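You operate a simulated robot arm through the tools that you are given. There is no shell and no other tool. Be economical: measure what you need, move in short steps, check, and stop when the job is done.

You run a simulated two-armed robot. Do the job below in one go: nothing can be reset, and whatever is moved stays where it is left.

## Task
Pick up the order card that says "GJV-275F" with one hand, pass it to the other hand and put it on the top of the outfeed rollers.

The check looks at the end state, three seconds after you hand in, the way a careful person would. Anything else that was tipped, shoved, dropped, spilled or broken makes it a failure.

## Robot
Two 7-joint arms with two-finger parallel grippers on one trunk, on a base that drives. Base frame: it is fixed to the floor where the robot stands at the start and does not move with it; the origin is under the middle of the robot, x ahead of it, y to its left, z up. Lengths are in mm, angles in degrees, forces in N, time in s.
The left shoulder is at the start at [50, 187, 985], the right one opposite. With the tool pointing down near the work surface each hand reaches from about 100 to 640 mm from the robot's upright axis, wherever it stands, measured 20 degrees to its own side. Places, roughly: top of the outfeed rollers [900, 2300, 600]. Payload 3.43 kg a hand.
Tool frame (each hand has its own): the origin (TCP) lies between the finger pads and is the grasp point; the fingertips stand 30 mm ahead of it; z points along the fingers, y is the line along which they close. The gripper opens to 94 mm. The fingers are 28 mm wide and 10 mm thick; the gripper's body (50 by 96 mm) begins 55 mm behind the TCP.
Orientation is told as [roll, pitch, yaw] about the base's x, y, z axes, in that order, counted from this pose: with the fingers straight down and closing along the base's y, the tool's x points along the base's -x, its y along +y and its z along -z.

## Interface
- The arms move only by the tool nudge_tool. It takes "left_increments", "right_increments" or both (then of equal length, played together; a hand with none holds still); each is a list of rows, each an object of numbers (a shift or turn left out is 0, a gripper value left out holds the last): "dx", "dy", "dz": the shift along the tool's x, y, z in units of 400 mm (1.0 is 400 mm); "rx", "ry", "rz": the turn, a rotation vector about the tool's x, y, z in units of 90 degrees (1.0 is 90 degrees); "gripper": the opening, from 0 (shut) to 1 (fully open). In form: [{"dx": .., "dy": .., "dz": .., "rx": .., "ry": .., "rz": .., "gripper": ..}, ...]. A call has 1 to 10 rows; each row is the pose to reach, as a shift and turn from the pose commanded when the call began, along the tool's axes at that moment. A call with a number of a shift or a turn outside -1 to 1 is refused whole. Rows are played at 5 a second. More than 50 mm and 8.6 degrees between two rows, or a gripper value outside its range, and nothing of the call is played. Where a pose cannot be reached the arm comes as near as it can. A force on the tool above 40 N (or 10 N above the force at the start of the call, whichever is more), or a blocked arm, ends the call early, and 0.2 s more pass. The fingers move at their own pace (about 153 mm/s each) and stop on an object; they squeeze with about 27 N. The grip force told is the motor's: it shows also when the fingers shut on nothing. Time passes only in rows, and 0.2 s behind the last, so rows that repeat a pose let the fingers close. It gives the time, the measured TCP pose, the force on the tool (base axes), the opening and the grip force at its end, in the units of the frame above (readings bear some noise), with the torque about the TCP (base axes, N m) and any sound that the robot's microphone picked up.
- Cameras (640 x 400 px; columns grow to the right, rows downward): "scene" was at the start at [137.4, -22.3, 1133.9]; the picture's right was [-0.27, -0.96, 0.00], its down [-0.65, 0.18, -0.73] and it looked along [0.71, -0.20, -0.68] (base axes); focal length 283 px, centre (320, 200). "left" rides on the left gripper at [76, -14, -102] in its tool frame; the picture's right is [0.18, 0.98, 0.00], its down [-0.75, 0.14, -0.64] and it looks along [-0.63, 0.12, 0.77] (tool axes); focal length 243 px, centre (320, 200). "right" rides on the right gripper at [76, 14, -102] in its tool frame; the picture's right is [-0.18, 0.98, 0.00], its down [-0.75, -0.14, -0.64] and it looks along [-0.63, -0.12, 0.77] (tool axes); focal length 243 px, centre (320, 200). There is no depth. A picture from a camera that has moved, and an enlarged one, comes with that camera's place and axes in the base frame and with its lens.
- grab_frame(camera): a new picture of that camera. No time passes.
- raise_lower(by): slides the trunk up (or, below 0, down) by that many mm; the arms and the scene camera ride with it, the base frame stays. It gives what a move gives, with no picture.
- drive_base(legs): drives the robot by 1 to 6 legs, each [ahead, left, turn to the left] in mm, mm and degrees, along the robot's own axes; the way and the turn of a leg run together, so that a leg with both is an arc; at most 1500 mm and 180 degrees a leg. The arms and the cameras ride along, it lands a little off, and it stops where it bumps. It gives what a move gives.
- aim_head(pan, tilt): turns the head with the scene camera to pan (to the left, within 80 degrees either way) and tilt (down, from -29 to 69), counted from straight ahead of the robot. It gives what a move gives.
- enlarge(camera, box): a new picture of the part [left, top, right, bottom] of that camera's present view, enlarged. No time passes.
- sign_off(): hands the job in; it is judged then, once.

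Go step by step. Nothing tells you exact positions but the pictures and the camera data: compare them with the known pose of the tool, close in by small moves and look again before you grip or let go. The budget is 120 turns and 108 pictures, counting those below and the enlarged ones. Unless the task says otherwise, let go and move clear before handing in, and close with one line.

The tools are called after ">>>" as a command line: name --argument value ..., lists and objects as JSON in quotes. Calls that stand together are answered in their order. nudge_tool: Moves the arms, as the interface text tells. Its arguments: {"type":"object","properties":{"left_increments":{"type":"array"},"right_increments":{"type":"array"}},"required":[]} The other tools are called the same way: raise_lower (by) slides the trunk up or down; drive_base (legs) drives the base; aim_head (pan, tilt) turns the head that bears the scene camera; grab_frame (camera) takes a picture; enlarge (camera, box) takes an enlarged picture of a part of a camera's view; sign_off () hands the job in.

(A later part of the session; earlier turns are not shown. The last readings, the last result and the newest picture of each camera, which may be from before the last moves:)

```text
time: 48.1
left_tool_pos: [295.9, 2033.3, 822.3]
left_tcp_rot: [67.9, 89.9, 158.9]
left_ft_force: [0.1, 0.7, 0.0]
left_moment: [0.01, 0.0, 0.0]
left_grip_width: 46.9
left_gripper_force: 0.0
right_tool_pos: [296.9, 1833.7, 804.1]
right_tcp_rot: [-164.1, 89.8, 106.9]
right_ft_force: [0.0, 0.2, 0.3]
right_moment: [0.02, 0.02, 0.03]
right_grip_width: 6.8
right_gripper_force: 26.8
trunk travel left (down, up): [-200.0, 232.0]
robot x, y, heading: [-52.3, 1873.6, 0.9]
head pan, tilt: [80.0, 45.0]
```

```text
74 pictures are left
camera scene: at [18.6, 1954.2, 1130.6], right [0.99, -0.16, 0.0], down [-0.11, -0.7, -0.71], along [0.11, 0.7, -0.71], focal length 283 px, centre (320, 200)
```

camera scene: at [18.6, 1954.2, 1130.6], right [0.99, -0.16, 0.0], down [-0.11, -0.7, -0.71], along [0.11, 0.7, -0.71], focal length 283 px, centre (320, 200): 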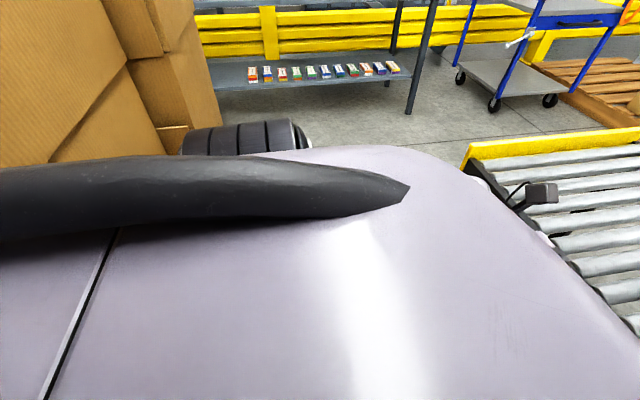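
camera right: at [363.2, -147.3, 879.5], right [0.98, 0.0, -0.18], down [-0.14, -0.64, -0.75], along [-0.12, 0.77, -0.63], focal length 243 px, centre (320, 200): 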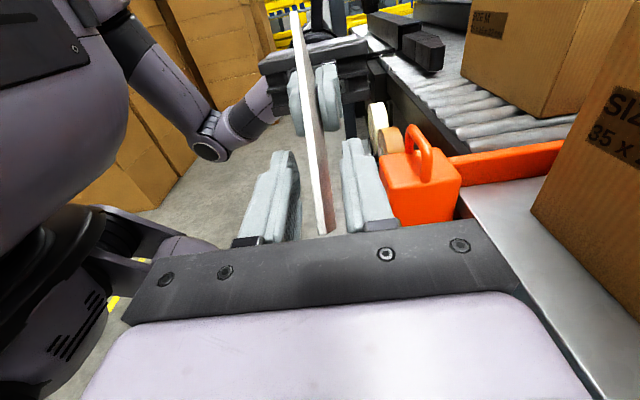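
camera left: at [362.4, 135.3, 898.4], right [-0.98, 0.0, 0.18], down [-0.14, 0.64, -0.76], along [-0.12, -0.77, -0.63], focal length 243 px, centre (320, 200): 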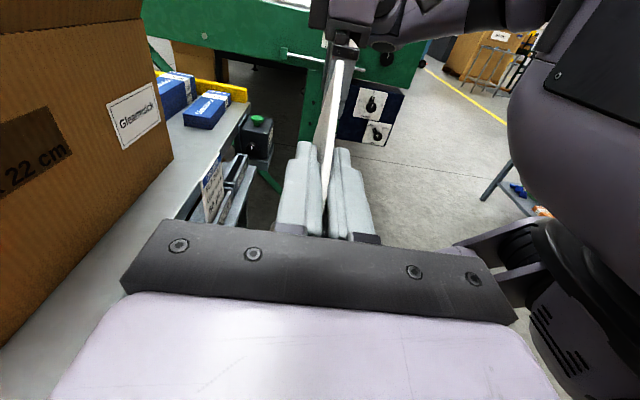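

The pile is still standing. Going forward 180 mm, then turning left 20° and checking.

>>> drive_base --legs '[[180, 0, 0], [0, 0, 20]]'

>>> aim_head --pan 80 --tilt 35

>>> grab_frame --camera "scene"

>>> aim_head --pan 0 --tilt 45

>>> grab_frame --camera "scene"

```text
time: 50.7
left_tool_pos: [396.9, 2144.3, 822.3]
left_tcp_rot: [70.9, 89.9, -178.4]
left_ft_force: [-0.3, 0.3, -0.4]
left_moment: [0.03, -0.03, -0.03]
left_grip_width: 47.0
left_gripper_force: 0.1
right_tool_pos: [466.8, 1958.2, 804.0]
right_tcp_rot: [-163.1, 89.9, 127.9]
right_ft_force: [0.3, 0.3, -0.2]
right_moment: [-0.03, -0.02, 0.02]
right_grip_width: 7.0
right_gripper_force: 27.2
trunk travel left (down, up): [-200.0, 232.0]
robot x, y, heading: [124.4, 1878.7, 20.9]
head pan, tilt: [80.0, 45.0]
```

```text
time: 51.5
left_tool_pos: [397.3, 2145.3, 821.2]
left_tcp_rot: [68.8, 90.0, 179.8]
left_ft_force: [0.6, 0.1, 0.7]
left_moment: [0.04, -0.02, 0.01]
left_grip_width: 46.9
left_gripper_force: 0.0
right_tool_pos: [468.3, 1959.8, 804.7]
right_tcp_rot: [-156.7, 89.9, 134.4]
right_ft_force: [-0.5, -0.3, -0.5]
right_moment: [-0.01, -0.01, -0.03]
right_grip_width: 7.2
right_gripper_force: 26.5
trunk travel left (down, up): [-200.0, 232.0]
robot x, y, heading: [125.1, 1872.9, 20.8]
head pan, tilt: [80.0, 35.0]
```

```text
73 pictures are left
camera scene: at [162.7, 1983.0, 1145.4], right [0.98, 0.19, 0.0], down [0.11, -0.56, -0.82], along [-0.15, 0.8, -0.57], focal length 283 px, centre (320, 200)
```

scene: 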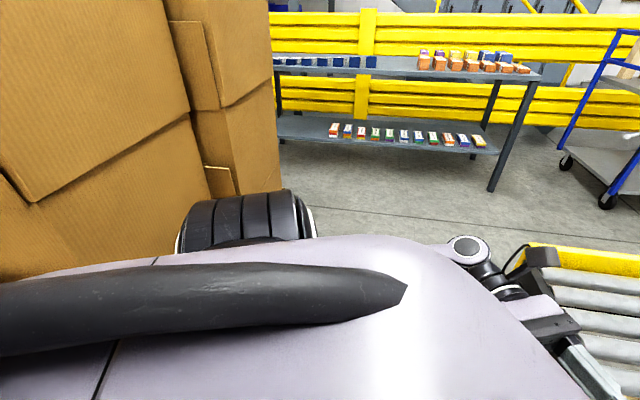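

```text
time: 53.0
left_tool_pos: [396.2, 2146.2, 820.9]
left_tcp_rot: [71.3, 90.0, -177.8]
left_ft_force: [0.3, 0.3, -0.5]
left_moment: [0.01, 0.0, 0.05]
left_grip_width: 47.1
left_gripper_force: 0.0
right_tool_pos: [468.4, 1957.1, 804.3]
right_tcp_rot: [-161.1, 90.0, 129.8]
right_ft_force: [-0.9, 0.5, -0.8]
right_moment: [-0.02, 0.01, 0.01]
right_grip_width: 7.0
right_gripper_force: 27.5
trunk travel left (down, up): [-200.0, 232.0]
robot x, y, heading: [123.9, 1875.9, 21.0]
head pan, tilt: [0.0, 45.0]
```

```text
72 pictures are left
camera scene: at [255.3, 1925.6, 1130.6], right [0.36, -0.93, 0.0], down [-0.66, -0.25, -0.71], along [0.66, 0.25, -0.71], focal length 283 px, centre (320, 200)
```

scene: 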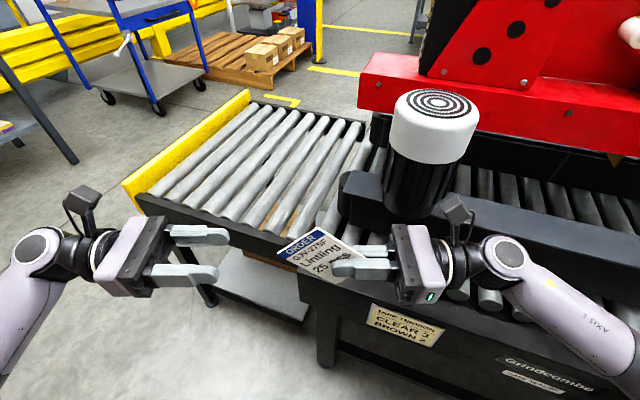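

Elbow and hands are clear, and the outfeed rollers (x 600–1190, y 2140–2560) lie ahead-left. Turning 20° further.

>>> drive_base --legs '[[0, 0, 20]]'

>>> grab_frame --camera "scene"

```text
time: 54.5
left_tool_pos: [288.0, 2222.3, 820.9]
left_tcp_rot: [73.0, 89.9, -155.9]
left_ft_force: [0.8, 0.0, 1.2]
left_moment: [0.0, 0.02, 0.01]
left_grip_width: 47.2
left_gripper_force: 0.1
right_tool_pos: [419.0, 2071.3, 804.8]
right_tcp_rot: [-161.9, 89.8, 149.2]
right_ft_force: [0.3, -0.4, -0.6]
right_moment: [0.0, 0.0, 0.0]
right_grip_width: 6.8
right_gripper_force: 27.0
trunk travel left (down, up): [-200.0, 232.0]
robot x, y, heading: [129.6, 1876.4, 41.4]
head pan, tilt: [0.0, 45.0]
```

```text
71 pictures are left
camera scene: at [230.2, 1967.5, 1130.6], right [0.66, -0.75, 0.0], down [-0.53, -0.46, -0.71], along [0.53, 0.46, -0.71], focal length 283 px, centre (320, 200)
```

scene: 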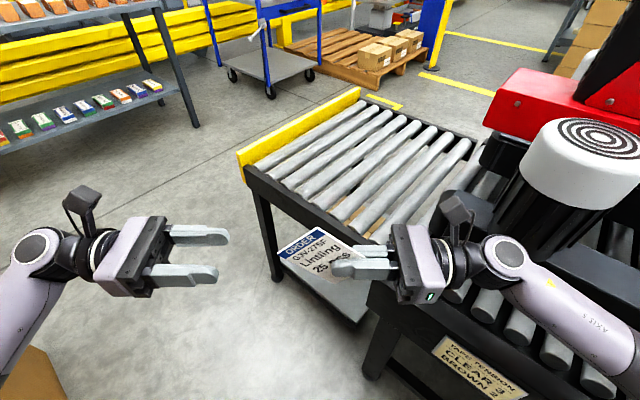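

Now swing the right hand from pointing sideways to pointing forward over the outfeed, extending 200 mm and rising 40 mm as it turns.

>>> nudge_tool --right_increments '[{"dx": 0.02, "dy": 0.04, "rx": -0.09}, {"dx": 0.04, "dy": 0.09, "rx": -0.18}, {"dx": 0.06, "dy": 0.14, "rx": -0.27}, {"dx": 0.08, "dy": 0.19, "rx": -0.36}, {"dx": 0.1, "dy": 0.24, "rx": -0.45}, {"dx": 0.1, "dy": 0.29, "rx": -0.54}, {"dx": 0.1, "dy": 0.34, "rx": -0.63}, {"dx": 0.1, "dy": 0.39, "rx": -0.72}, {"dx": 0.1, "dy": 0.44, "rx": -0.81}, {"dx": 0.1, "dy": 0.48, "rx": -0.9}]'

>>> grab_frame --camera "scene"

```text
time: 56.4
left_tool_pos: [289.0, 2222.8, 820.7]
left_tcp_rot: [81.1, 90.0, -147.8]
left_ft_force: [0.0, 1.3, -0.6]
left_moment: [-0.04, 0.02, 0.02]
left_grip_width: 47.0
left_gripper_force: 0.0
right_tool_pos: [595.8, 2130.1, 802.3]
right_tcp_rot: [73.9, 71.6, -43.4]
right_ft_force: [0.0, -0.7, -0.1]
right_moment: [-0.01, 0.02, -0.02]
right_grip_width: 6.8
right_gripper_force: 26.7
right hand out of reach, approached as far as the arm can: row 9
trunk travel left (down, up): [-200.0, 232.0]
robot x, y, heading: [123.2, 1878.9, 41.1]
head pan, tilt: [0.0, 45.0]
stopped in row 9 (right hand): the arm was blocked; the commanded pose is now the measured one
```

```text
70 pictures are left
camera scene: at [229.8, 1967.7, 1130.6], right [0.66, -0.75, 0.0], down [-0.53, -0.46, -0.71], along [0.53, 0.46, -0.71], focal length 283 px, centre (320, 200)
```

scene: 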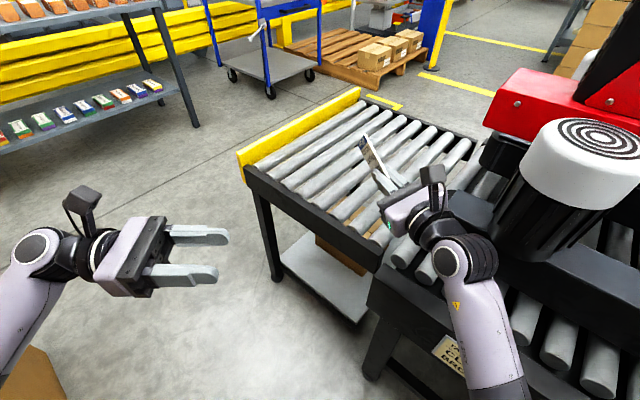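

The wrist reached its limit with the hand pointing about (.47, .88, -.09) — good enough as the placing heading. Now I roll the hand -90° about its own axis to lay the card flat, backing off a touch.

>>> nudge_tool --right_increments '[{"dx": 0.02, "rz": -0.09}, {"dx": 0.04, "rz": -0.18}, {"dx": 0.06, "rz": -0.27}, {"dx": 0.06, "rz": -0.36}, {"dx": 0.06, "rz": -0.45}, {"dx": 0.06, "rz": -0.54}, {"dx": 0.06, "rz": -0.63}, {"dx": 0.06, "rz": -0.72}, {"dx": 0.06, "rz": -0.81}, {"dx": 0.06, "rz": -0.9}]'

>>> grab_frame --camera "scene"

```text
time: 57.3
left_tool_pos: [287.1, 2222.6, 821.5]
left_tcp_rot: [68.1, 89.8, -160.8]
left_ft_force: [-0.7, 0.2, -0.1]
left_moment: [0.01, 0.0, 0.0]
left_grip_width: 47.2
left_gripper_force: 0.0
right_tool_pos: [610.8, 2111.7, 800.8]
right_tcp_rot: [79.5, 35.7, -35.8]
right_ft_force: [-0.1, 0.2, 0.4]
right_moment: [-0.02, -0.02, -0.01]
right_grip_width: 6.9
right_gripper_force: 27.1
trunk travel left (down, up): [-200.0, 232.0]
robot x, y, heading: [122.9, 1878.0, 41.1]
head pan, tilt: [0.0, 45.0]
stopped in row 4 (right hand): the arm was blocked; the commanded pose is now the measured one
```

```text
69 pictures are left
camera scene: at [230.3, 1967.5, 1130.6], right [0.66, -0.75, 0.0], down [-0.53, -0.46, -0.71], along [0.53, 0.46, -0.71], focal length 283 px, centre (320, 200)
```

scene: 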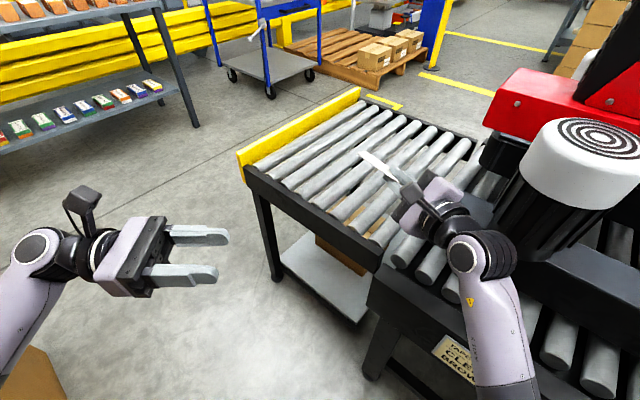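

The arm stalls near a joint limit here. I'll draw the hand back toward the robot and up a bit, then re-orient there.

>>> nudge_tool --right_increments '[{"dx": 0.036, "dy": 0.013, "dz": -0.068}, {"dx": 0.073, "dy": 0.026, "dz": -0.137}, {"dx": 0.109, "dy": 0.039, "dz": -0.205}]'

>>> grab_frame --camera "right"

```text
time: 58.0
left_tool_pos: [287.6, 2222.1, 820.9]
left_tcp_rot: [68.3, 89.8, -160.7]
left_ft_force: [0.3, -0.6, -1.2]
left_moment: [0.0, -0.01, 0.02]
left_grip_width: 46.8
left_gripper_force: 0.1
right_tool_pos: [587.8, 2050.7, 822.9]
right_tcp_rot: [77.3, 23.3, -36.6]
right_ft_force: [0.5, 0.1, -0.2]
right_moment: [-0.01, 0.02, 0.01]
right_grip_width: 6.6
right_gripper_force: 26.7
trunk travel left (down, up): [-200.0, 232.0]
robot x, y, heading: [125.6, 1876.9, 41.2]
head pan, tilt: [0.0, 45.0]
stopped in row 3 (right hand): the arm was blocked; the commanded pose is now the measured one
```

```text
68 pictures are left
camera right: at [486.8, 2005.2, 886.5], right [0.57, -0.15, 0.81], down [0.17, -0.94, -0.3], along [0.8, 0.3, -0.51], focal length 243 px, centre (320, 200)
```

right: 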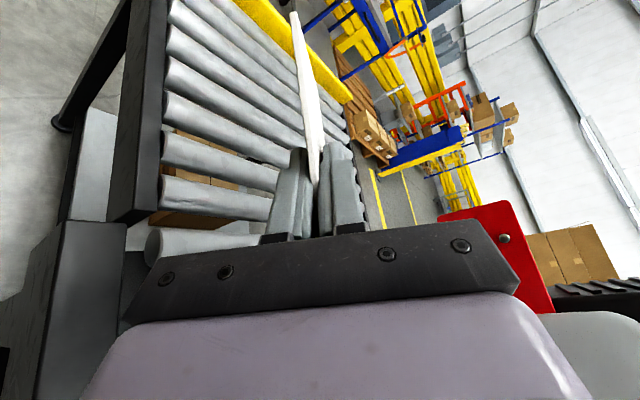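

Still being stopped; let me look at the whole arm.

>>> aim_head --pan -20 --tilt 50

>>> grab_frame --camera "scene"

>>> grab_frame --camera "left"

```text
time: 58.9
left_tool_pos: [287.8, 2222.1, 820.7]
left_tcp_rot: [62.9, 89.8, -166.0]
left_ft_force: [-0.1, 0.0, -0.8]
left_moment: [-0.01, 0.01, -0.02]
left_grip_width: 46.8
left_gripper_force: 0.1
right_tool_pos: [589.9, 2050.8, 824.9]
right_tcp_rot: [77.4, 23.3, -36.5]
right_ft_force: [0.3, -0.5, -0.5]
right_moment: [0.0, -0.02, 0.01]
right_grip_width: 6.8
right_gripper_force: 26.9
trunk travel left (down, up): [-200.0, 232.0]
robot x, y, heading: [123.6, 1877.3, 40.8]
head pan, tilt: [-20.0, 50.0]
```

```text
67 pictures are left
camera scene: at [240.8, 1941.8, 1123.7], right [0.36, -0.93, 0.0], down [-0.71, -0.28, -0.64], along [0.6, 0.23, -0.77], focal length 283 px, centre (320, 200)
```

scene: 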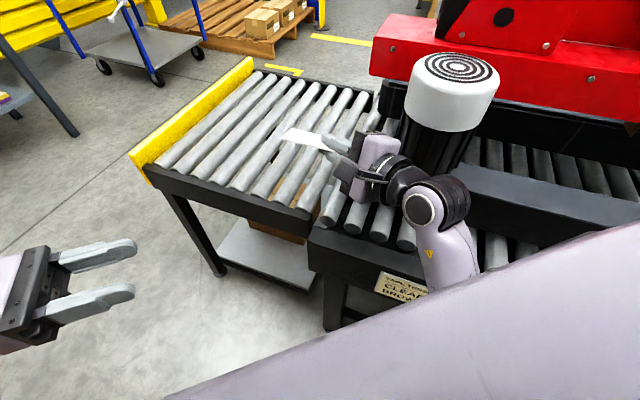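

```text
66 pictures are left
camera left: at [230.1, 2308.5, 896.6], right [-0.74, -0.65, 0.19], down [-0.53, 0.39, -0.75], along [0.41, -0.66, -0.63], focal length 243 px, centre (320, 200)
```

left: 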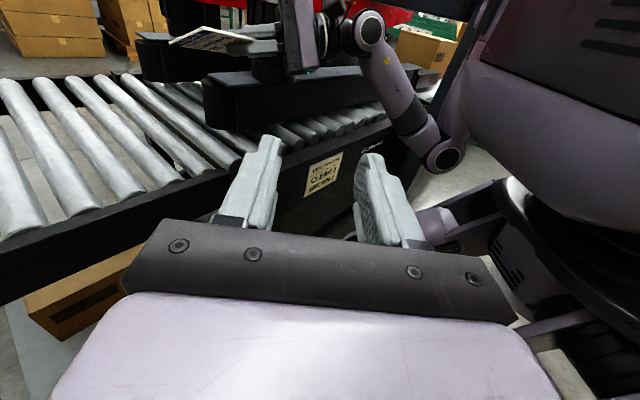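

The forearm is in an elbow-low posture by the sealer motor; the card is already nearly flat. I'll test a small roll plus downward tilt in place.

>>> nudge_tool --right_increments '[{"rz": -0.05}, {"rz": -0.1}, {"rz": -0.15}, {"rz": -0.2}]'

```text
time: 59.9
left_tool_pos: [287.6, 2222.5, 821.4]
left_tcp_rot: [64.4, 89.8, -164.6]
left_ft_force: [-0.7, -0.2, 0.6]
left_moment: [0.0, 0.03, 0.0]
left_grip_width: 47.0
left_gripper_force: 0.1
right_tool_pos: [589.1, 2049.1, 825.3]
right_tcp_rot: [78.4, 5.7, -32.5]
right_ft_force: [-0.8, -0.1, 0.2]
right_moment: [-0.02, 0.0, -0.03]
right_grip_width: 7.0
right_gripper_force: 27.4
trunk travel left (down, up): [-200.0, 232.0]
robot x, y, heading: [130.5, 1877.9, 41.1]
head pan, tilt: [-20.0, 50.0]
```

That works. Finishing the roll and tilting the fingers down to ~30°.

>>> nudge_tool --right_increments '[{"rx": 0.05, "rz": -0.02}, {"rx": 0.1, "rz": -0.04}, {"rx": 0.15, "rz": -0.06}, {"rx": 0.2, "rz": -0.06}]'

>>> grab_frame --camera "scene"

>>> grab_frame --camera "right"

```text
time: 60.3
left_tool_pos: [288.5, 2221.8, 820.9]
left_tcp_rot: [65.5, 89.8, -163.3]
left_ft_force: [-0.3, 0.5, 0.2]
left_moment: [-0.01, 0.0, 0.0]
left_grip_width: 47.2
left_gripper_force: 0.0
right_tool_pos: [621.8, 2004.5, 796.1]
right_tcp_rot: [66.9, -13.2, -31.1]
right_ft_force: [-0.3, -0.5, -0.3]
right_moment: [0.0, 0.01, -0.01]
right_grip_width: 6.7
right_gripper_force: 26.8
right hand out of reach, approached as far as the arm can: row 2
trunk travel left (down, up): [-200.0, 232.0]
robot x, y, heading: [123.5, 1878.0, 41.1]
head pan, tilt: [-20.0, 50.0]
stopped in row 2 (right hand): the arm was blocked; the commanded pose is now the measured one
```

```text
65 pictures are left
camera scene: at [240.6, 1941.9, 1123.7], right [0.36, -0.93, 0.0], down [-0.71, -0.28, -0.64], along [0.6, 0.23, -0.77], focal length 283 px, centre (320, 200)
```

scene: 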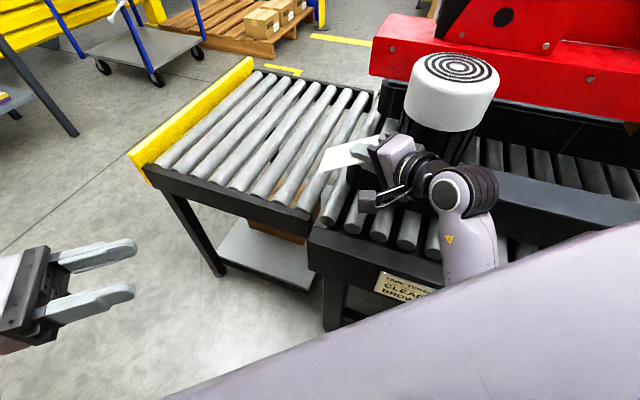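

```text
64 pictures are left
camera right: at [501.6, 1972.7, 829.6], right [0.17, 0.34, 0.92], down [0.27, -0.92, 0.29], along [0.95, 0.2, -0.25], focal length 243 px, centre (320, 200)
```

right: 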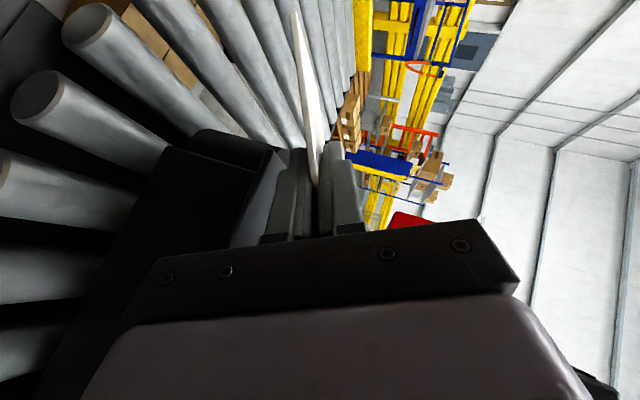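

The arm is working near a singularity there. I'll yaw the hand back toward robot-left (base +y heading) while lifting it away from the motor — a natural posture for it.

>>> nudge_tool --right_increments '[{"dx": 0.055, "dy": 0.047, "dz": -0.01, "rx": 0.01, "ry": 0.083, "rz": -0.0013}, {"dx": 0.109, "dy": 0.095, "dz": -0.02, "rx": 0.02, "ry": 0.166, "rz": -0.0026}, {"dx": 0.164, "dy": 0.142, "dz": -0.03, "rx": 0.03, "ry": 0.25, "rz": -0.0039}, {"dx": 0.218, "dy": 0.189, "dz": -0.0415, "rx": 0.0404, "ry": 0.3327, "rz": -0.0052}]'

>>> grab_frame --camera "scene"

```text
time: 61.3
left_tool_pos: [287.9, 2221.6, 820.2]
left_tcp_rot: [59.6, 89.8, -169.3]
left_ft_force: [0.7, -1.5, 0.0]
left_moment: [-0.05, 0.02, -0.01]
left_grip_width: 46.9
left_gripper_force: 0.0
right_tool_pos: [540.9, 2070.4, 850.9]
right_tcp_rot: [59.9, 0.1, -3.9]
right_ft_force: [0.8, -1.4, -0.9]
right_moment: [-0.04, 0.0, -0.01]
right_grip_width: 6.9
right_gripper_force: 26.8
trunk travel left (down, up): [-200.0, 232.0]
robot x, y, heading: [124.4, 1876.4, 40.9]
head pan, tilt: [-20.0, 50.0]
```

```text
63 pictures are left
camera scene: at [240.8, 1941.7, 1123.7], right [0.36, -0.93, 0.0], down [-0.71, -0.27, -0.64], along [0.6, 0.23, -0.77], focal length 283 px, centre (320, 200)
```

scene: 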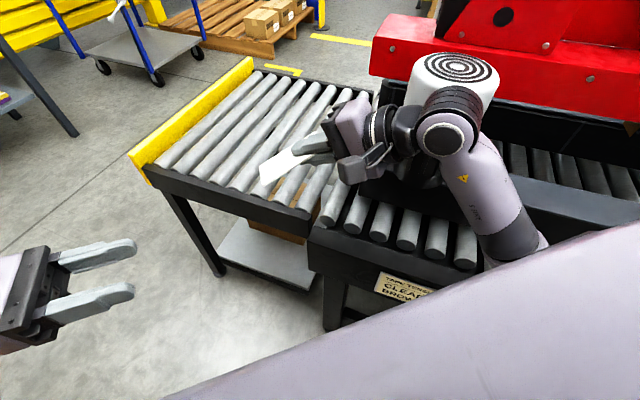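

Pose is exact: pointing +y, tilted 30° down, card face-on. Now shift along +y 180 mm over the outfeed, then +x.

>>> nudge_tool --right_increments '[{"dx": 0.008, "dy": 0.056, "dz": 0.097}, {"dx": 0.016, "dy": 0.112, "dz": 0.194}, {"dx": 0.0235, "dy": 0.168, "dz": 0.292}, {"dx": 0.0315, "dy": 0.2245, "dz": 0.389}]'

>>> grab_frame --camera "scene"

```text
time: 62.3
left_tool_pos: [287.9, 2222.8, 820.0]
left_tcp_rot: [60.0, 89.8, -168.8]
left_ft_force: [0.8, 0.3, 1.2]
left_moment: [0.0, -0.03, 0.01]
left_grip_width: 46.9
left_gripper_force: 0.1
right_tool_pos: [543.6, 2248.9, 849.1]
right_tcp_rot: [60.1, 0.0, -4.0]
right_ft_force: [1.1, -0.2, -0.2]
right_moment: [0.01, 0.0, -0.01]
right_grip_width: 6.7
right_gripper_force: 27.4
trunk travel left (down, up): [-200.0, 232.0]
robot x, y, heading: [123.1, 1875.6, 41.1]
head pan, tilt: [-20.0, 50.0]
```

```text
62 pictures are left
camera scene: at [240.7, 1941.7, 1123.7], right [0.36, -0.93, 0.0], down [-0.71, -0.27, -0.64], along [0.6, 0.23, -0.77], focal length 283 px, centre (320, 200)
```

scene: 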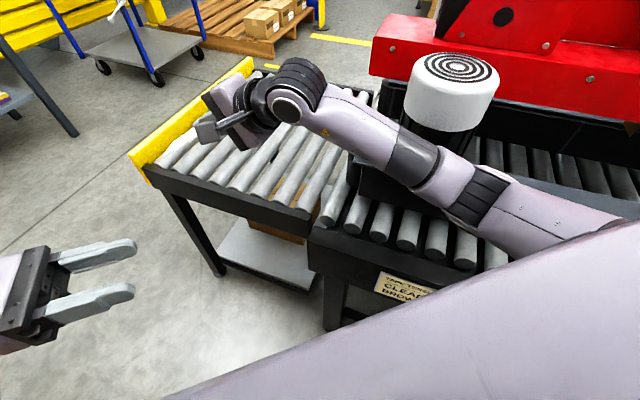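

Going +x 140 mm.

>>> nudge_tool --right_increments '[{"dx": -0.088, "dy": 0.003, "dz": 0.005}, {"dx": -0.175, "dy": 0.006, "dz": 0.01}, {"dx": -0.262, "dy": 0.009, "dz": 0.016}, {"dx": -0.35, "dy": 0.012, "dz": 0.021}]'

>>> grab_frame --camera "right"

>>> grab_frame --camera "left"

```text
time: 63.5
left_tool_pos: [271.7, 2220.8, 826.2]
left_tcp_rot: [-124.1, 89.2, 7.0]
left_ft_force: [-0.7, 0.3, -0.5]
left_moment: [-0.01, 0.02, -0.02]
left_grip_width: 47.3
left_gripper_force: 0.1
right_tool_pos: [612.4, 2262.1, 811.8]
right_tcp_rot: [57.7, 3.5, 0.7]
right_ft_force: [0.1, 0.1, -0.7]
right_moment: [0.0, 0.03, 0.03]
right_grip_width: 7.0
right_gripper_force: 27.0
trunk travel left (down, up): [-200.0, 232.0]
robot x, y, heading: [110.9, 1874.6, 40.9]
head pan, tilt: [-20.0, 50.0]
stopped in row 4 (right hand): the arm was blocked; the commanded pose is now the measured one
```

```text
61 pictures are left
camera right: at [540.4, 2181.9, 883.0], right [0.23, 0.53, 0.82], down [0.77, -0.61, 0.18], along [0.59, 0.59, -0.55], focal length 243 px, centre (320, 200)
```

right: 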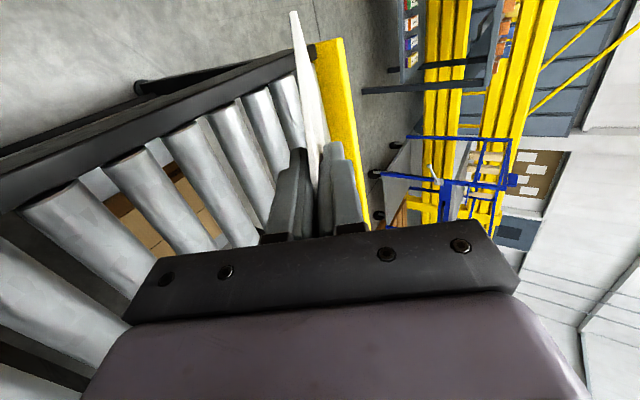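

```text
60 pictures are left
camera left: at [213.2, 2306.7, 901.5], right [-0.74, -0.65, 0.17], down [-0.52, 0.39, -0.76], along [0.42, -0.65, -0.63], focal length 243 px, centre (320, 200)
```

left: 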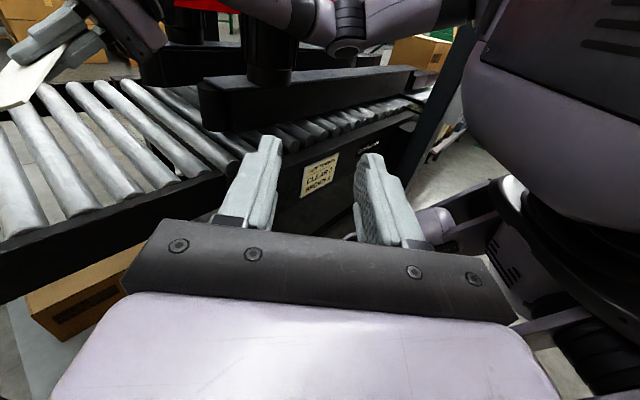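

The forearm pushed against the sealer motor (the base shifted slightly). Backing off at once.

>>> nudge_tool --right_increments '[{"dx": 0.075, "dy": 0.04, "dz": -0.025}, {"dx": 0.15, "dy": 0.084, "dz": -0.053}]'

>>> grab_frame --camera "scene"

```text
time: 64.1
left_tool_pos: [280.1, 2222.8, 821.5]
left_tcp_rot: [-117.8, 90.0, 13.4]
left_ft_force: [-0.1, -0.6, 0.0]
left_moment: [0.02, 0.01, 0.01]
left_grip_width: 47.1
left_gripper_force: 0.0
right_tool_pos: [569.8, 2261.8, 840.9]
right_tcp_rot: [57.1, 4.4, -0.1]
right_ft_force: [1.2, 0.5, -0.3]
right_moment: [-0.02, -0.01, -0.01]
right_grip_width: 6.9
right_gripper_force: 26.7
trunk travel left (down, up): [-200.0, 232.0]
robot x, y, heading: [119.1, 1878.2, 41.0]
head pan, tilt: [-20.0, 50.0]
```

```text
59 pictures are left
camera scene: at [232.7, 1941.1, 1123.9], right [0.36, -0.93, 0.0], down [-0.71, -0.27, -0.65], along [0.6, 0.23, -0.76], focal length 283 px, centre (320, 200)
```

scene: 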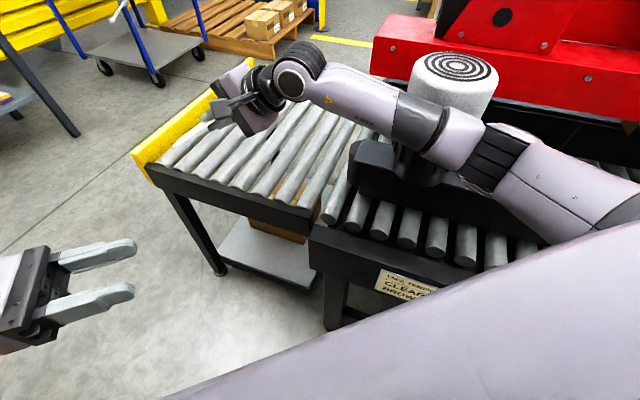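

Clear again. I'll yaw the hand 25° toward +x so the wrist and forearm stay on the robot's side, well away from the motor.

>>> nudge_tool --right_increments '[{"dx": 0.03, "rx": -0.0106, "ry": -0.0656, "rz": 0.026}, {"dx": 0.05, "rx": -0.0212, "ry": -0.1311, "rz": 0.0519}, {"dx": 0.05, "rx": -0.0317, "ry": -0.1967, "rz": 0.0779}, {"dx": 0.05, "rx": -0.0423, "ry": -0.2622, "rz": 0.1038}]'

>>> grab_frame --camera "scene"

```text
time: 65.1
left_tool_pos: [281.2, 2222.1, 821.0]
left_tcp_rot: [61.7, 89.8, -167.2]
left_ft_force: [-0.4, 0.2, 0.7]
left_moment: [0.02, 0.0, 0.01]
left_grip_width: 47.1
left_gripper_force: 0.0
right_tool_pos: [551.7, 2261.3, 845.0]
right_tcp_rot: [60.2, 0.1, -25.3]
right_ft_force: [0.0, 0.2, 0.2]
right_moment: [0.0, 0.0, 0.02]
right_grip_width: 7.0
right_gripper_force: 26.6
trunk travel left (down, up): [-200.0, 232.0]
robot x, y, heading: [120.6, 1874.8, 41.0]
head pan, tilt: [-20.0, 50.0]
```

```text
58 pictures are left
camera scene: at [234.8, 1941.6, 1123.7], right [0.36, -0.93, 0.0], down [-0.71, -0.27, -0.64], along [0.6, 0.23, -0.77], focal length 283 px, centre (320, 200)
```

scene: 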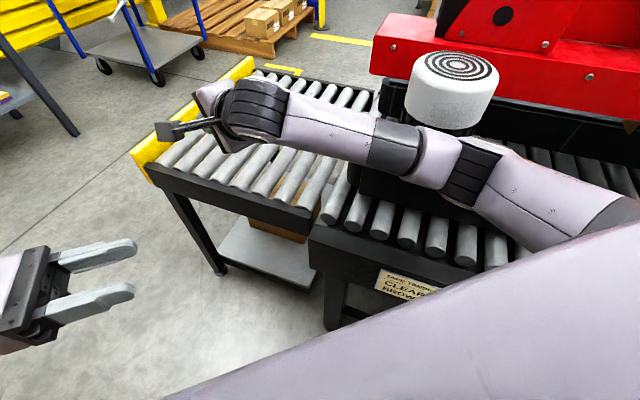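

Exact pose again. Now shift to TCP ≈ [675, 2290, 845] in small rows.

>>> nudge_tool --right_increments '[{"dx": -0.062, "dy": 0.025, "dz": 0.043}, {"dx": -0.124, "dy": 0.049, "dz": 0.085}, {"dx": -0.185, "dy": 0.074, "dz": 0.128}, {"dx": -0.247, "dy": 0.0985, "dz": 0.1705}]'

>>> grab_frame --camera "scene"

```text
time: 66.1
left_tool_pos: [281.8, 2221.9, 820.5]
left_tcp_rot: [61.2, 89.8, -167.6]
left_ft_force: [-0.4, 0.2, -0.2]
left_moment: [0.03, 0.06, -0.02]
left_grip_width: 46.9
left_gripper_force: 0.1
right_tool_pos: [674.8, 2291.1, 842.5]
right_tcp_rot: [60.3, -0.1, -25.2]
right_ft_force: [-0.7, -0.3, -0.7]
right_moment: [0.01, -0.01, 0.0]
right_grip_width: 7.1
right_gripper_force: 27.2
trunk travel left (down, up): [-200.0, 232.0]
robot x, y, heading: [124.2, 1876.7, 40.9]
head pan, tilt: [-20.0, 50.0]
```

```text
57 pictures are left
camera scene: at [234.9, 1941.6, 1123.7], right [0.36, -0.93, 0.0], down [-0.71, -0.27, -0.64], along [0.6, 0.23, -0.77], focal length 283 px, centre (320, 200)
```

scene: 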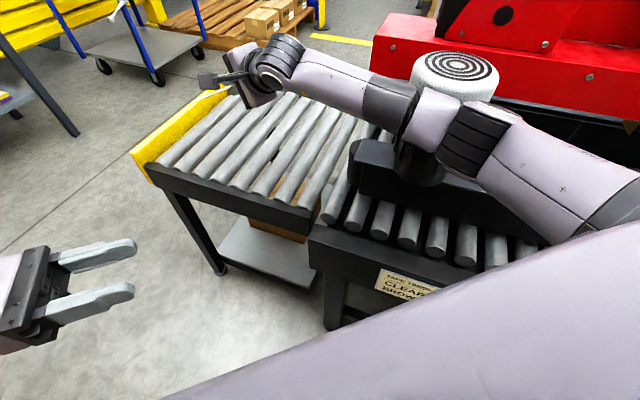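

On target above the rollers, no contact. Lowering straight down 150 mm.

>>> nudge_tool --right_increments '[{"dy": -0.066, "dz": 0.038}, {"dy": -0.132, "dz": 0.076}, {"dy": -0.197, "dz": 0.114}, {"dy": -0.263, "dz": 0.152}, {"dy": -0.329, "dz": 0.19}]'

>>> grab_frame --camera "scene"

>>> grab_frame --camera "right"

>>> grab_frame --camera "left"

```text
time: 67.3
left_tool_pos: [282.0, 2221.3, 820.9]
left_tcp_rot: [62.0, 89.9, -166.9]
left_ft_force: [-0.8, 0.0, 0.4]
left_moment: [0.01, 0.02, -0.01]
left_grip_width: 47.4
left_gripper_force: 0.1
right_tool_pos: [675.7, 2289.9, 691.0]
right_tcp_rot: [60.1, 0.0, -25.1]
right_ft_force: [0.1, 0.2, -0.1]
right_moment: [-0.01, -0.03, -0.02]
right_grip_width: 6.8
right_gripper_force: 26.8
trunk travel left (down, up): [-200.0, 232.0]
robot x, y, heading: [120.6, 1876.8, 41.0]
head pan, tilt: [-20.0, 50.0]
```

```text
56 pictures are left
camera scene: at [234.9, 1941.6, 1123.7], right [0.36, -0.93, 0.0], down [-0.71, -0.27, -0.64], along [0.6, 0.23, -0.77], focal length 283 px, centre (320, 200)
```

scene: 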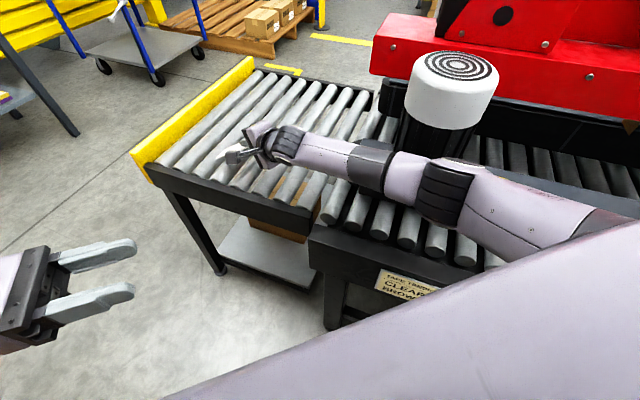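

```text
55 pictures are left
camera right: at [571.4, 2249.1, 754.0], right [0.38, 0.36, 0.85], down [0.41, -0.89, 0.2], along [0.83, 0.28, -0.48], focal length 243 px, centre (320, 200)
```

right: 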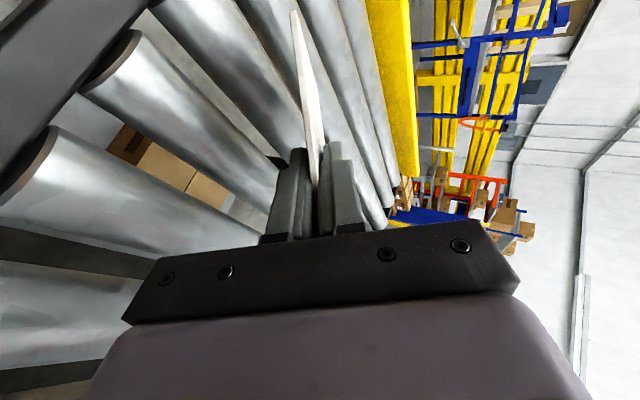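

```text
54 pictures are left
camera left: at [224.3, 2308.4, 896.6], right [-0.74, -0.65, 0.19], down [-0.53, 0.39, -0.75], along [0.41, -0.66, -0.63], focal length 243 px, centre (320, 200)
```

left: 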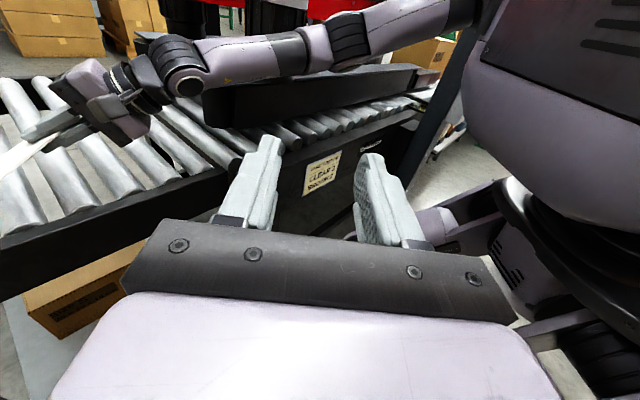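

Good posture. I'll flatten the tilt to 18° for a gentle set-down, then lower in small steps.

>>> nudge_tool --right_increments '[{"rx": -0.067}, {"rx": -0.133}]'

>>> nudge_tool --right_increments '[{"dy": -0.0285, "dz": 0.0093}, {"dy": -0.057, "dz": 0.0185}, {"dy": -0.0856, "dz": 0.0278}]'

>>> aim_head --pan 5 --tilt 45

>>> enlarge --camera "scene" --box '[240, 60, 480, 210]'

>>> grab_frame --camera "right"

```text
time: 67.9
left_tool_pos: [282.6, 2222.3, 820.9]
left_tcp_rot: [58.0, 89.8, -170.8]
left_ft_force: [0.2, 0.2, -0.7]
left_moment: [0.01, 0.0, 0.0]
left_grip_width: 47.0
left_gripper_force: 0.1
right_tool_pos: [675.4, 2289.0, 690.1]
right_tcp_rot: [72.0, 0.0, -25.2]
right_ft_force: [-0.3, -0.7, 0.0]
right_moment: [0.01, -0.03, 0.0]
right_grip_width: 7.0
right_gripper_force: 26.8
trunk travel left (down, up): [-200.0, 232.0]
robot x, y, heading: [121.3, 1876.8, 40.9]
head pan, tilt: [-20.0, 50.0]
```

```text
time: 68.7
left_tool_pos: [280.9, 2222.8, 821.5]
left_tcp_rot: [60.7, 89.9, -168.2]
left_ft_force: [0.2, -0.1, 0.3]
left_moment: [0.01, 0.01, 0.01]
left_grip_width: 47.0
left_gripper_force: 0.0
right_tool_pos: [675.4, 2290.2, 656.8]
right_tcp_rot: [72.2, 0.0, -25.2]
right_ft_force: [0.8, 0.3, -1.4]
right_moment: [-0.02, -0.01, 0.01]
right_grip_width: 6.8
right_gripper_force: 27.3
trunk travel left (down, up): [-200.0, 232.0]
robot x, y, heading: [121.9, 1875.3, 41.1]
head pan, tilt: [-20.0, 50.0]
```

```text
time: 69.6
left_tool_pos: [281.9, 2223.8, 821.3]
left_tcp_rot: [61.4, 89.8, -167.5]
left_ft_force: [0.4, -0.2, -0.2]
left_moment: [0.0, 0.01, 0.01]
left_grip_width: 47.0
left_gripper_force: 0.2
right_tool_pos: [676.8, 2289.0, 656.8]
right_tcp_rot: [72.1, 0.0, -25.1]
right_ft_force: [-0.6, 0.4, -0.5]
right_moment: [0.01, 0.0, -0.01]
right_grip_width: 7.0
right_gripper_force: 27.3
trunk travel left (down, up): [-200.0, 232.0]
robot x, y, heading: [120.9, 1874.6, 40.7]
head pan, tilt: [5.0, 45.0]
```

```text
2.67 times, centred on (360, 135) of scene
camera zoom: at [219.5, 1972.4, 1130.6], right [0.72, -0.69, 0.0], down [-0.49, -0.51, -0.71], along [0.49, 0.51, -0.71], focal length 755 px, centre (213, 373)
```

zoom: 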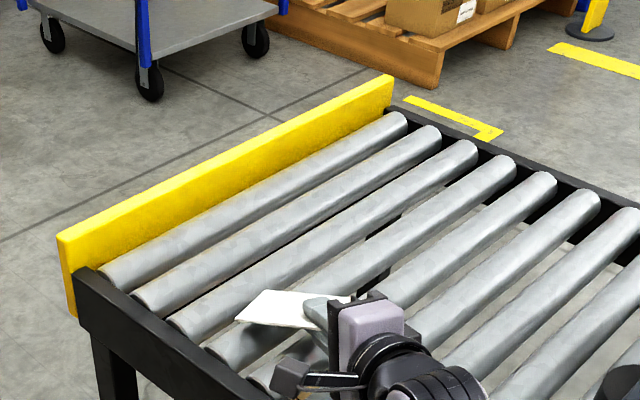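

```text
52 pictures are left
camera right: at [567.6, 2237.8, 700.9], right [0.3, 0.19, 0.94], down [0.4, -0.91, 0.06], along [0.87, 0.36, -0.35], focal length 243 px, centre (320, 200)
```

right: 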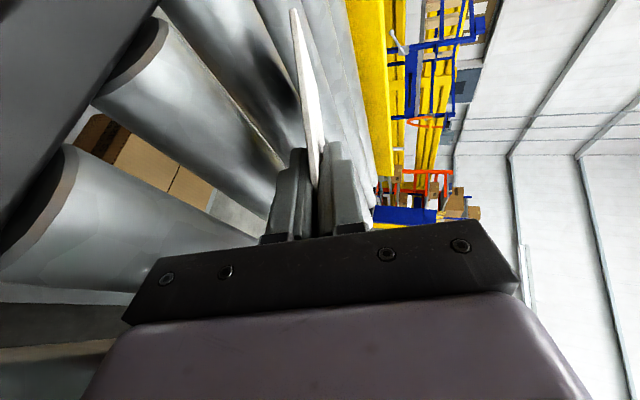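

Card sits just above the rollers but near their ends; shift 50 mm in (+x), then lower 12 mm.

>>> nudge_tool --right_increments '[{"dx": -0.0565, "dy": 0.008, "dz": 0.0255}, {"dx": -0.113, "dy": 0.0165, "dz": 0.051}, {"dx": -0.113, "dy": 0.002, "dz": 0.0556}, {"dx": -0.113, "dy": -0.012, "dz": 0.0603}]'

>>> enlarge --camera "scene" --box '[270, 90, 430, 190]'

>>> enlarge --camera "left" --box '[0, 40, 240, 190]'

```text
time: 70.6
left_tool_pos: [281.0, 2222.0, 820.9]
left_tcp_rot: [60.7, 89.8, -168.1]
left_ft_force: [-0.7, 0.1, 0.1]
left_moment: [-0.01, 0.02, -0.01]
left_grip_width: 47.1
left_gripper_force: 0.1
right_tool_pos: [726.1, 2287.9, 657.4]
right_tcp_rot: [72.2, 0.1, -25.2]
right_ft_force: [-0.9, -0.5, -0.4]
right_moment: [-0.01, 0.01, -0.01]
right_grip_width: 7.2
right_gripper_force: 27.0
right hand out of reach, approached as far as the arm can: row 3, 4
trunk travel left (down, up): [-200.0, 232.0]
robot x, y, heading: [121.8, 1877.4, 41.0]
head pan, tilt: [5.0, 45.0]
```

```text
4.00 times, centred on (350, 140) of scene
camera zoom: at [219.6, 1972.5, 1130.6], right [0.72, -0.69, 0.0], down [-0.49, -0.51, -0.71], along [0.49, 0.51, -0.71], focal length 1132 px, centre (200, 440)
```

zoom: 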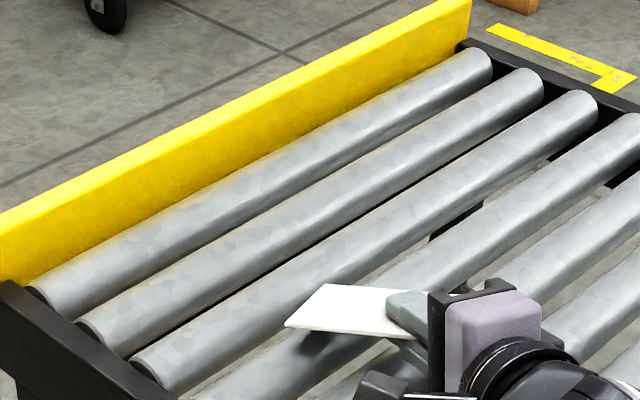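

```text
2.67 times, centred on (120, 115) of left
camera zoom: at [224.4, 2308.4, 896.6], right [-0.74, -0.65, 0.19], down [-0.53, 0.39, -0.75], along [0.41, -0.66, -0.63], focal length 647 px, centre (853, 427)
```

zoom: 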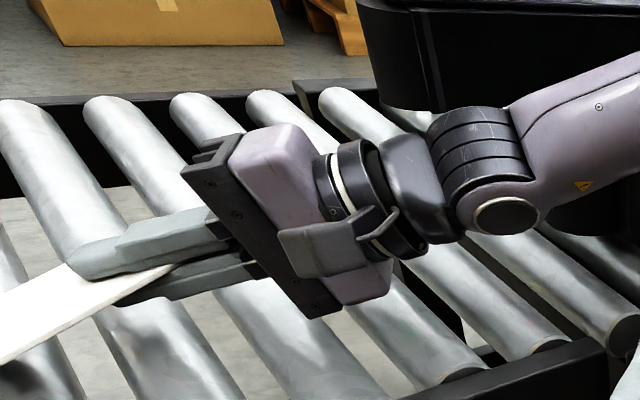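

At its reach limit for lowering, so I'll use the trunk: down 15 mm.

>>> raise_lower --by -15

>>> enlarge --camera "left" --box '[0, 40, 240, 190]'

>>> grab_frame --camera "right"

```text
time: 71.3
left_tool_pos: [280.8, 2221.9, 807.9]
left_tcp_rot: [-11.0, 89.9, 120.1]
left_ft_force: [0.1, -0.2, 0.4]
left_moment: [-0.04, -0.03, 0.01]
left_grip_width: 47.0
left_gripper_force: 0.1
right_tool_pos: [725.8, 2290.2, 649.2]
right_tcp_rot: [72.8, 0.0, -25.1]
right_ft_force: [1.4, 1.4, 24.1]
right_moment: [-0.89, 0.76, 0.03]
right_grip_width: 6.9
right_gripper_force: 27.5
trunk travel left (down, up): [-185.0, 247.0]
robot x, y, heading: [119.1, 1874.0, 41.2]
head pan, tilt: [5.0, 45.0]
```

```text
2.67 times, centred on (120, 115) of left
camera zoom: at [223.0, 2307.6, 882.8], right [-0.74, -0.65, 0.18], down [-0.53, 0.39, -0.75], along [0.41, -0.65, -0.63], focal length 647 px, centre (853, 427)
```

zoom: 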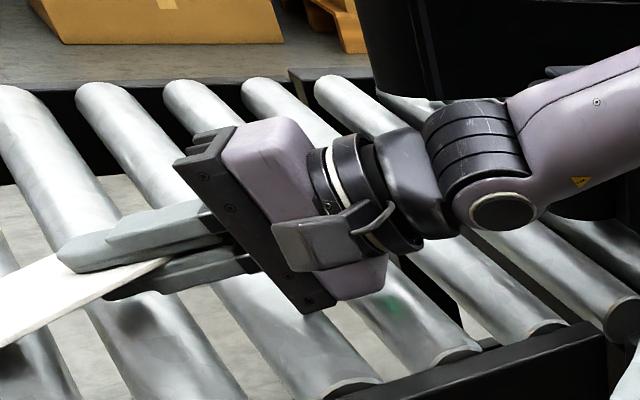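

```text
48 pictures are left
camera right: at [617.7, 2237.9, 692.7], right [0.29, 0.18, 0.94], down [0.4, -0.91, 0.06], along [0.87, 0.36, -0.34], focal length 243 px, centre (320, 200)
```

right: 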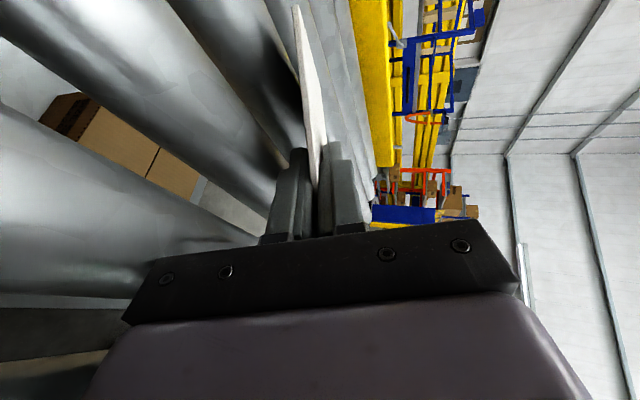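

The gripper body touched a roller (24 N), so roller tops are near z≈618. Raising 8 mm, so the card hangs a few mm above the rollers, then opening slightly.

>>> raise_lower --by 8

>>> nudge_tool --right_increments '[{"gripper": 0.15}, {"gripper": 0.25}, {"gripper": 0.25}, {"gripper": 0.25}]'

>>> enlarge --camera "scene" --box '[270, 90, 430, 190]'

>>> grab_frame --camera "right"

```text
time: 71.8
left_tool_pos: [281.6, 2223.5, 813.7]
left_tcp_rot: [57.2, 89.9, -171.7]
left_ft_force: [0.2, 0.4, -0.5]
left_moment: [-0.01, -0.02, 0.0]
left_grip_width: 46.9
left_gripper_force: 0.0
right_tool_pos: [724.8, 2288.2, 649.3]
right_tcp_rot: [72.0, 0.0, -25.2]
right_ft_force: [-0.8, -0.5, 3.4]
right_moment: [0.37, -0.09, 0.04]
right_grip_width: 7.0
right_gripper_force: 27.4
trunk travel left (down, up): [-193.0, 239.0]
robot x, y, heading: [119.6, 1874.1, 41.0]
head pan, tilt: [5.0, 45.0]
```

```text
time: 72.8
left_tool_pos: [281.8, 2222.9, 813.8]
left_tcp_rot: [60.5, 89.9, -168.4]
left_ft_force: [1.2, -0.7, -1.3]
left_moment: [-0.03, 0.02, -0.05]
left_grip_width: 47.3
left_gripper_force: 0.1
right_tool_pos: [726.8, 2289.7, 650.7]
right_tcp_rot: [72.1, 0.0, -25.2]
right_ft_force: [-0.3, 0.0, 0.3]
right_moment: [-0.01, -0.01, 0.03]
right_grip_width: 23.4
right_gripper_force: 0.1
trunk travel left (down, up): [-193.0, 239.0]
robot x, y, heading: [115.5, 1876.2, 41.2]
head pan, tilt: [5.0, 45.0]
```

```text
4.00 times, centred on (350, 140) of scene
camera zoom: at [219.4, 1972.4, 1123.6], right [0.72, -0.69, 0.0], down [-0.49, -0.51, -0.71], along [0.49, 0.51, -0.71], focal length 1132 px, centre (200, 440)
```

zoom: 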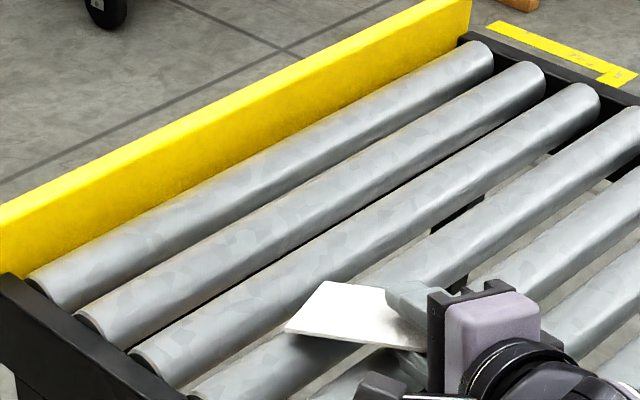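

```text
46 pictures are left
camera right: at [617.7, 2237.0, 694.4], right [0.3, 0.19, 0.94], down [0.4, -0.91, 0.06], along [0.87, 0.36, -0.35], focal length 243 px, centre (320, 200)
```

right: 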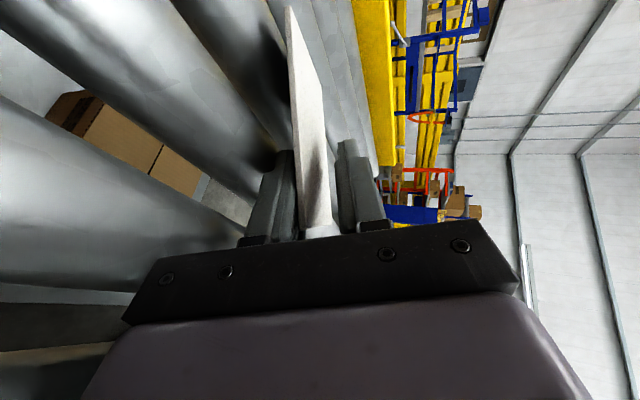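

The card's far part rests on the rollers and it lies loosely on the lower finger. Slipping the fingers out along their axis in small steps.

>>> nudge_tool --right_increments '[{"dz": -0.03, "gripper": 0.25}, {"dz": -0.06, "gripper": 0.25}, {"dz": -0.09, "gripper": 0.25}, {"dz": -0.12, "gripper": 0.25}, {"dz": -0.15, "gripper": 0.25}, {"dz": -0.175, "gripper": 0.25}]'

>>> grab_frame --camera "scene"

>>> grab_frame --camera "right"

```text
time: 73.5
left_tool_pos: [282.0, 2221.8, 814.0]
left_tcp_rot: [54.9, 89.8, -173.9]
left_ft_force: [-0.1, 0.1, 0.0]
left_moment: [0.0, 0.0, 0.01]
left_grip_width: 47.1
left_gripper_force: 0.0
right_tool_pos: [709.2, 2291.4, 649.1]
right_tcp_rot: [72.3, -0.1, -23.9]
right_ft_force: [0.2, 0.9, 8.6]
right_moment: [-0.15, 0.03, 0.04]
right_grip_width: 20.9
right_gripper_force: 0.0
right hand out of reach, approached as far as the arm can: row 1, 2
trunk travel left (down, up): [-193.0, 239.0]
robot x, y, heading: [121.6, 1874.3, 41.2]
head pan, tilt: [5.0, 45.0]
stopped in row 3 (right hand): the force on the tool passed its limit at 60 N (the readings are from after the stop); the commanded pose is now the measured one
```

```text
45 pictures are left
camera scene: at [219.0, 1972.3, 1123.3], right [0.72, -0.69, 0.0], down [-0.49, -0.51, -0.71], along [0.49, 0.51, -0.71], focal length 283 px, centre (320, 200)
```

scene: 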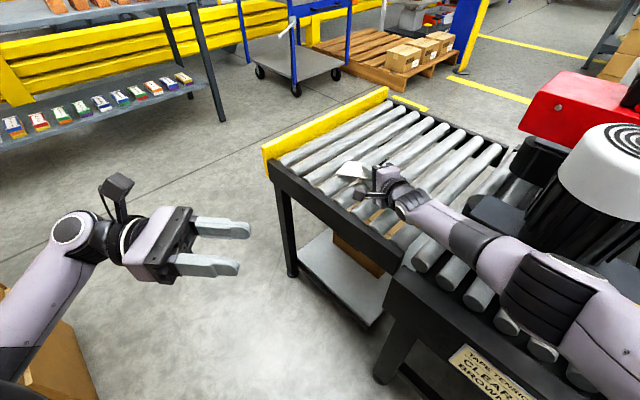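

```text
44 pictures are left
camera right: at [601.7, 2237.3, 693.0], right [0.29, 0.2, 0.94], down [0.42, -0.9, 0.06], along [0.86, 0.38, -0.35], focal length 243 px, centre (320, 200)
```

right: 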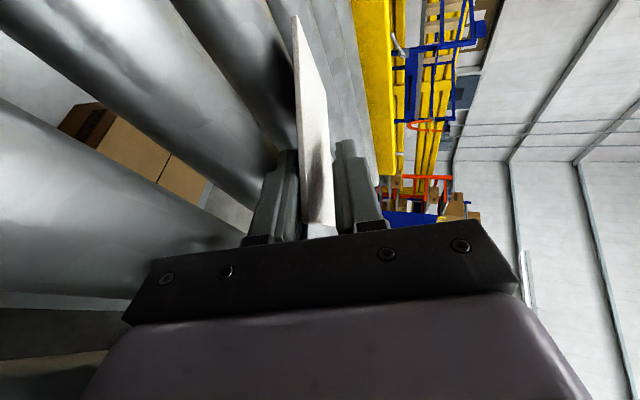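

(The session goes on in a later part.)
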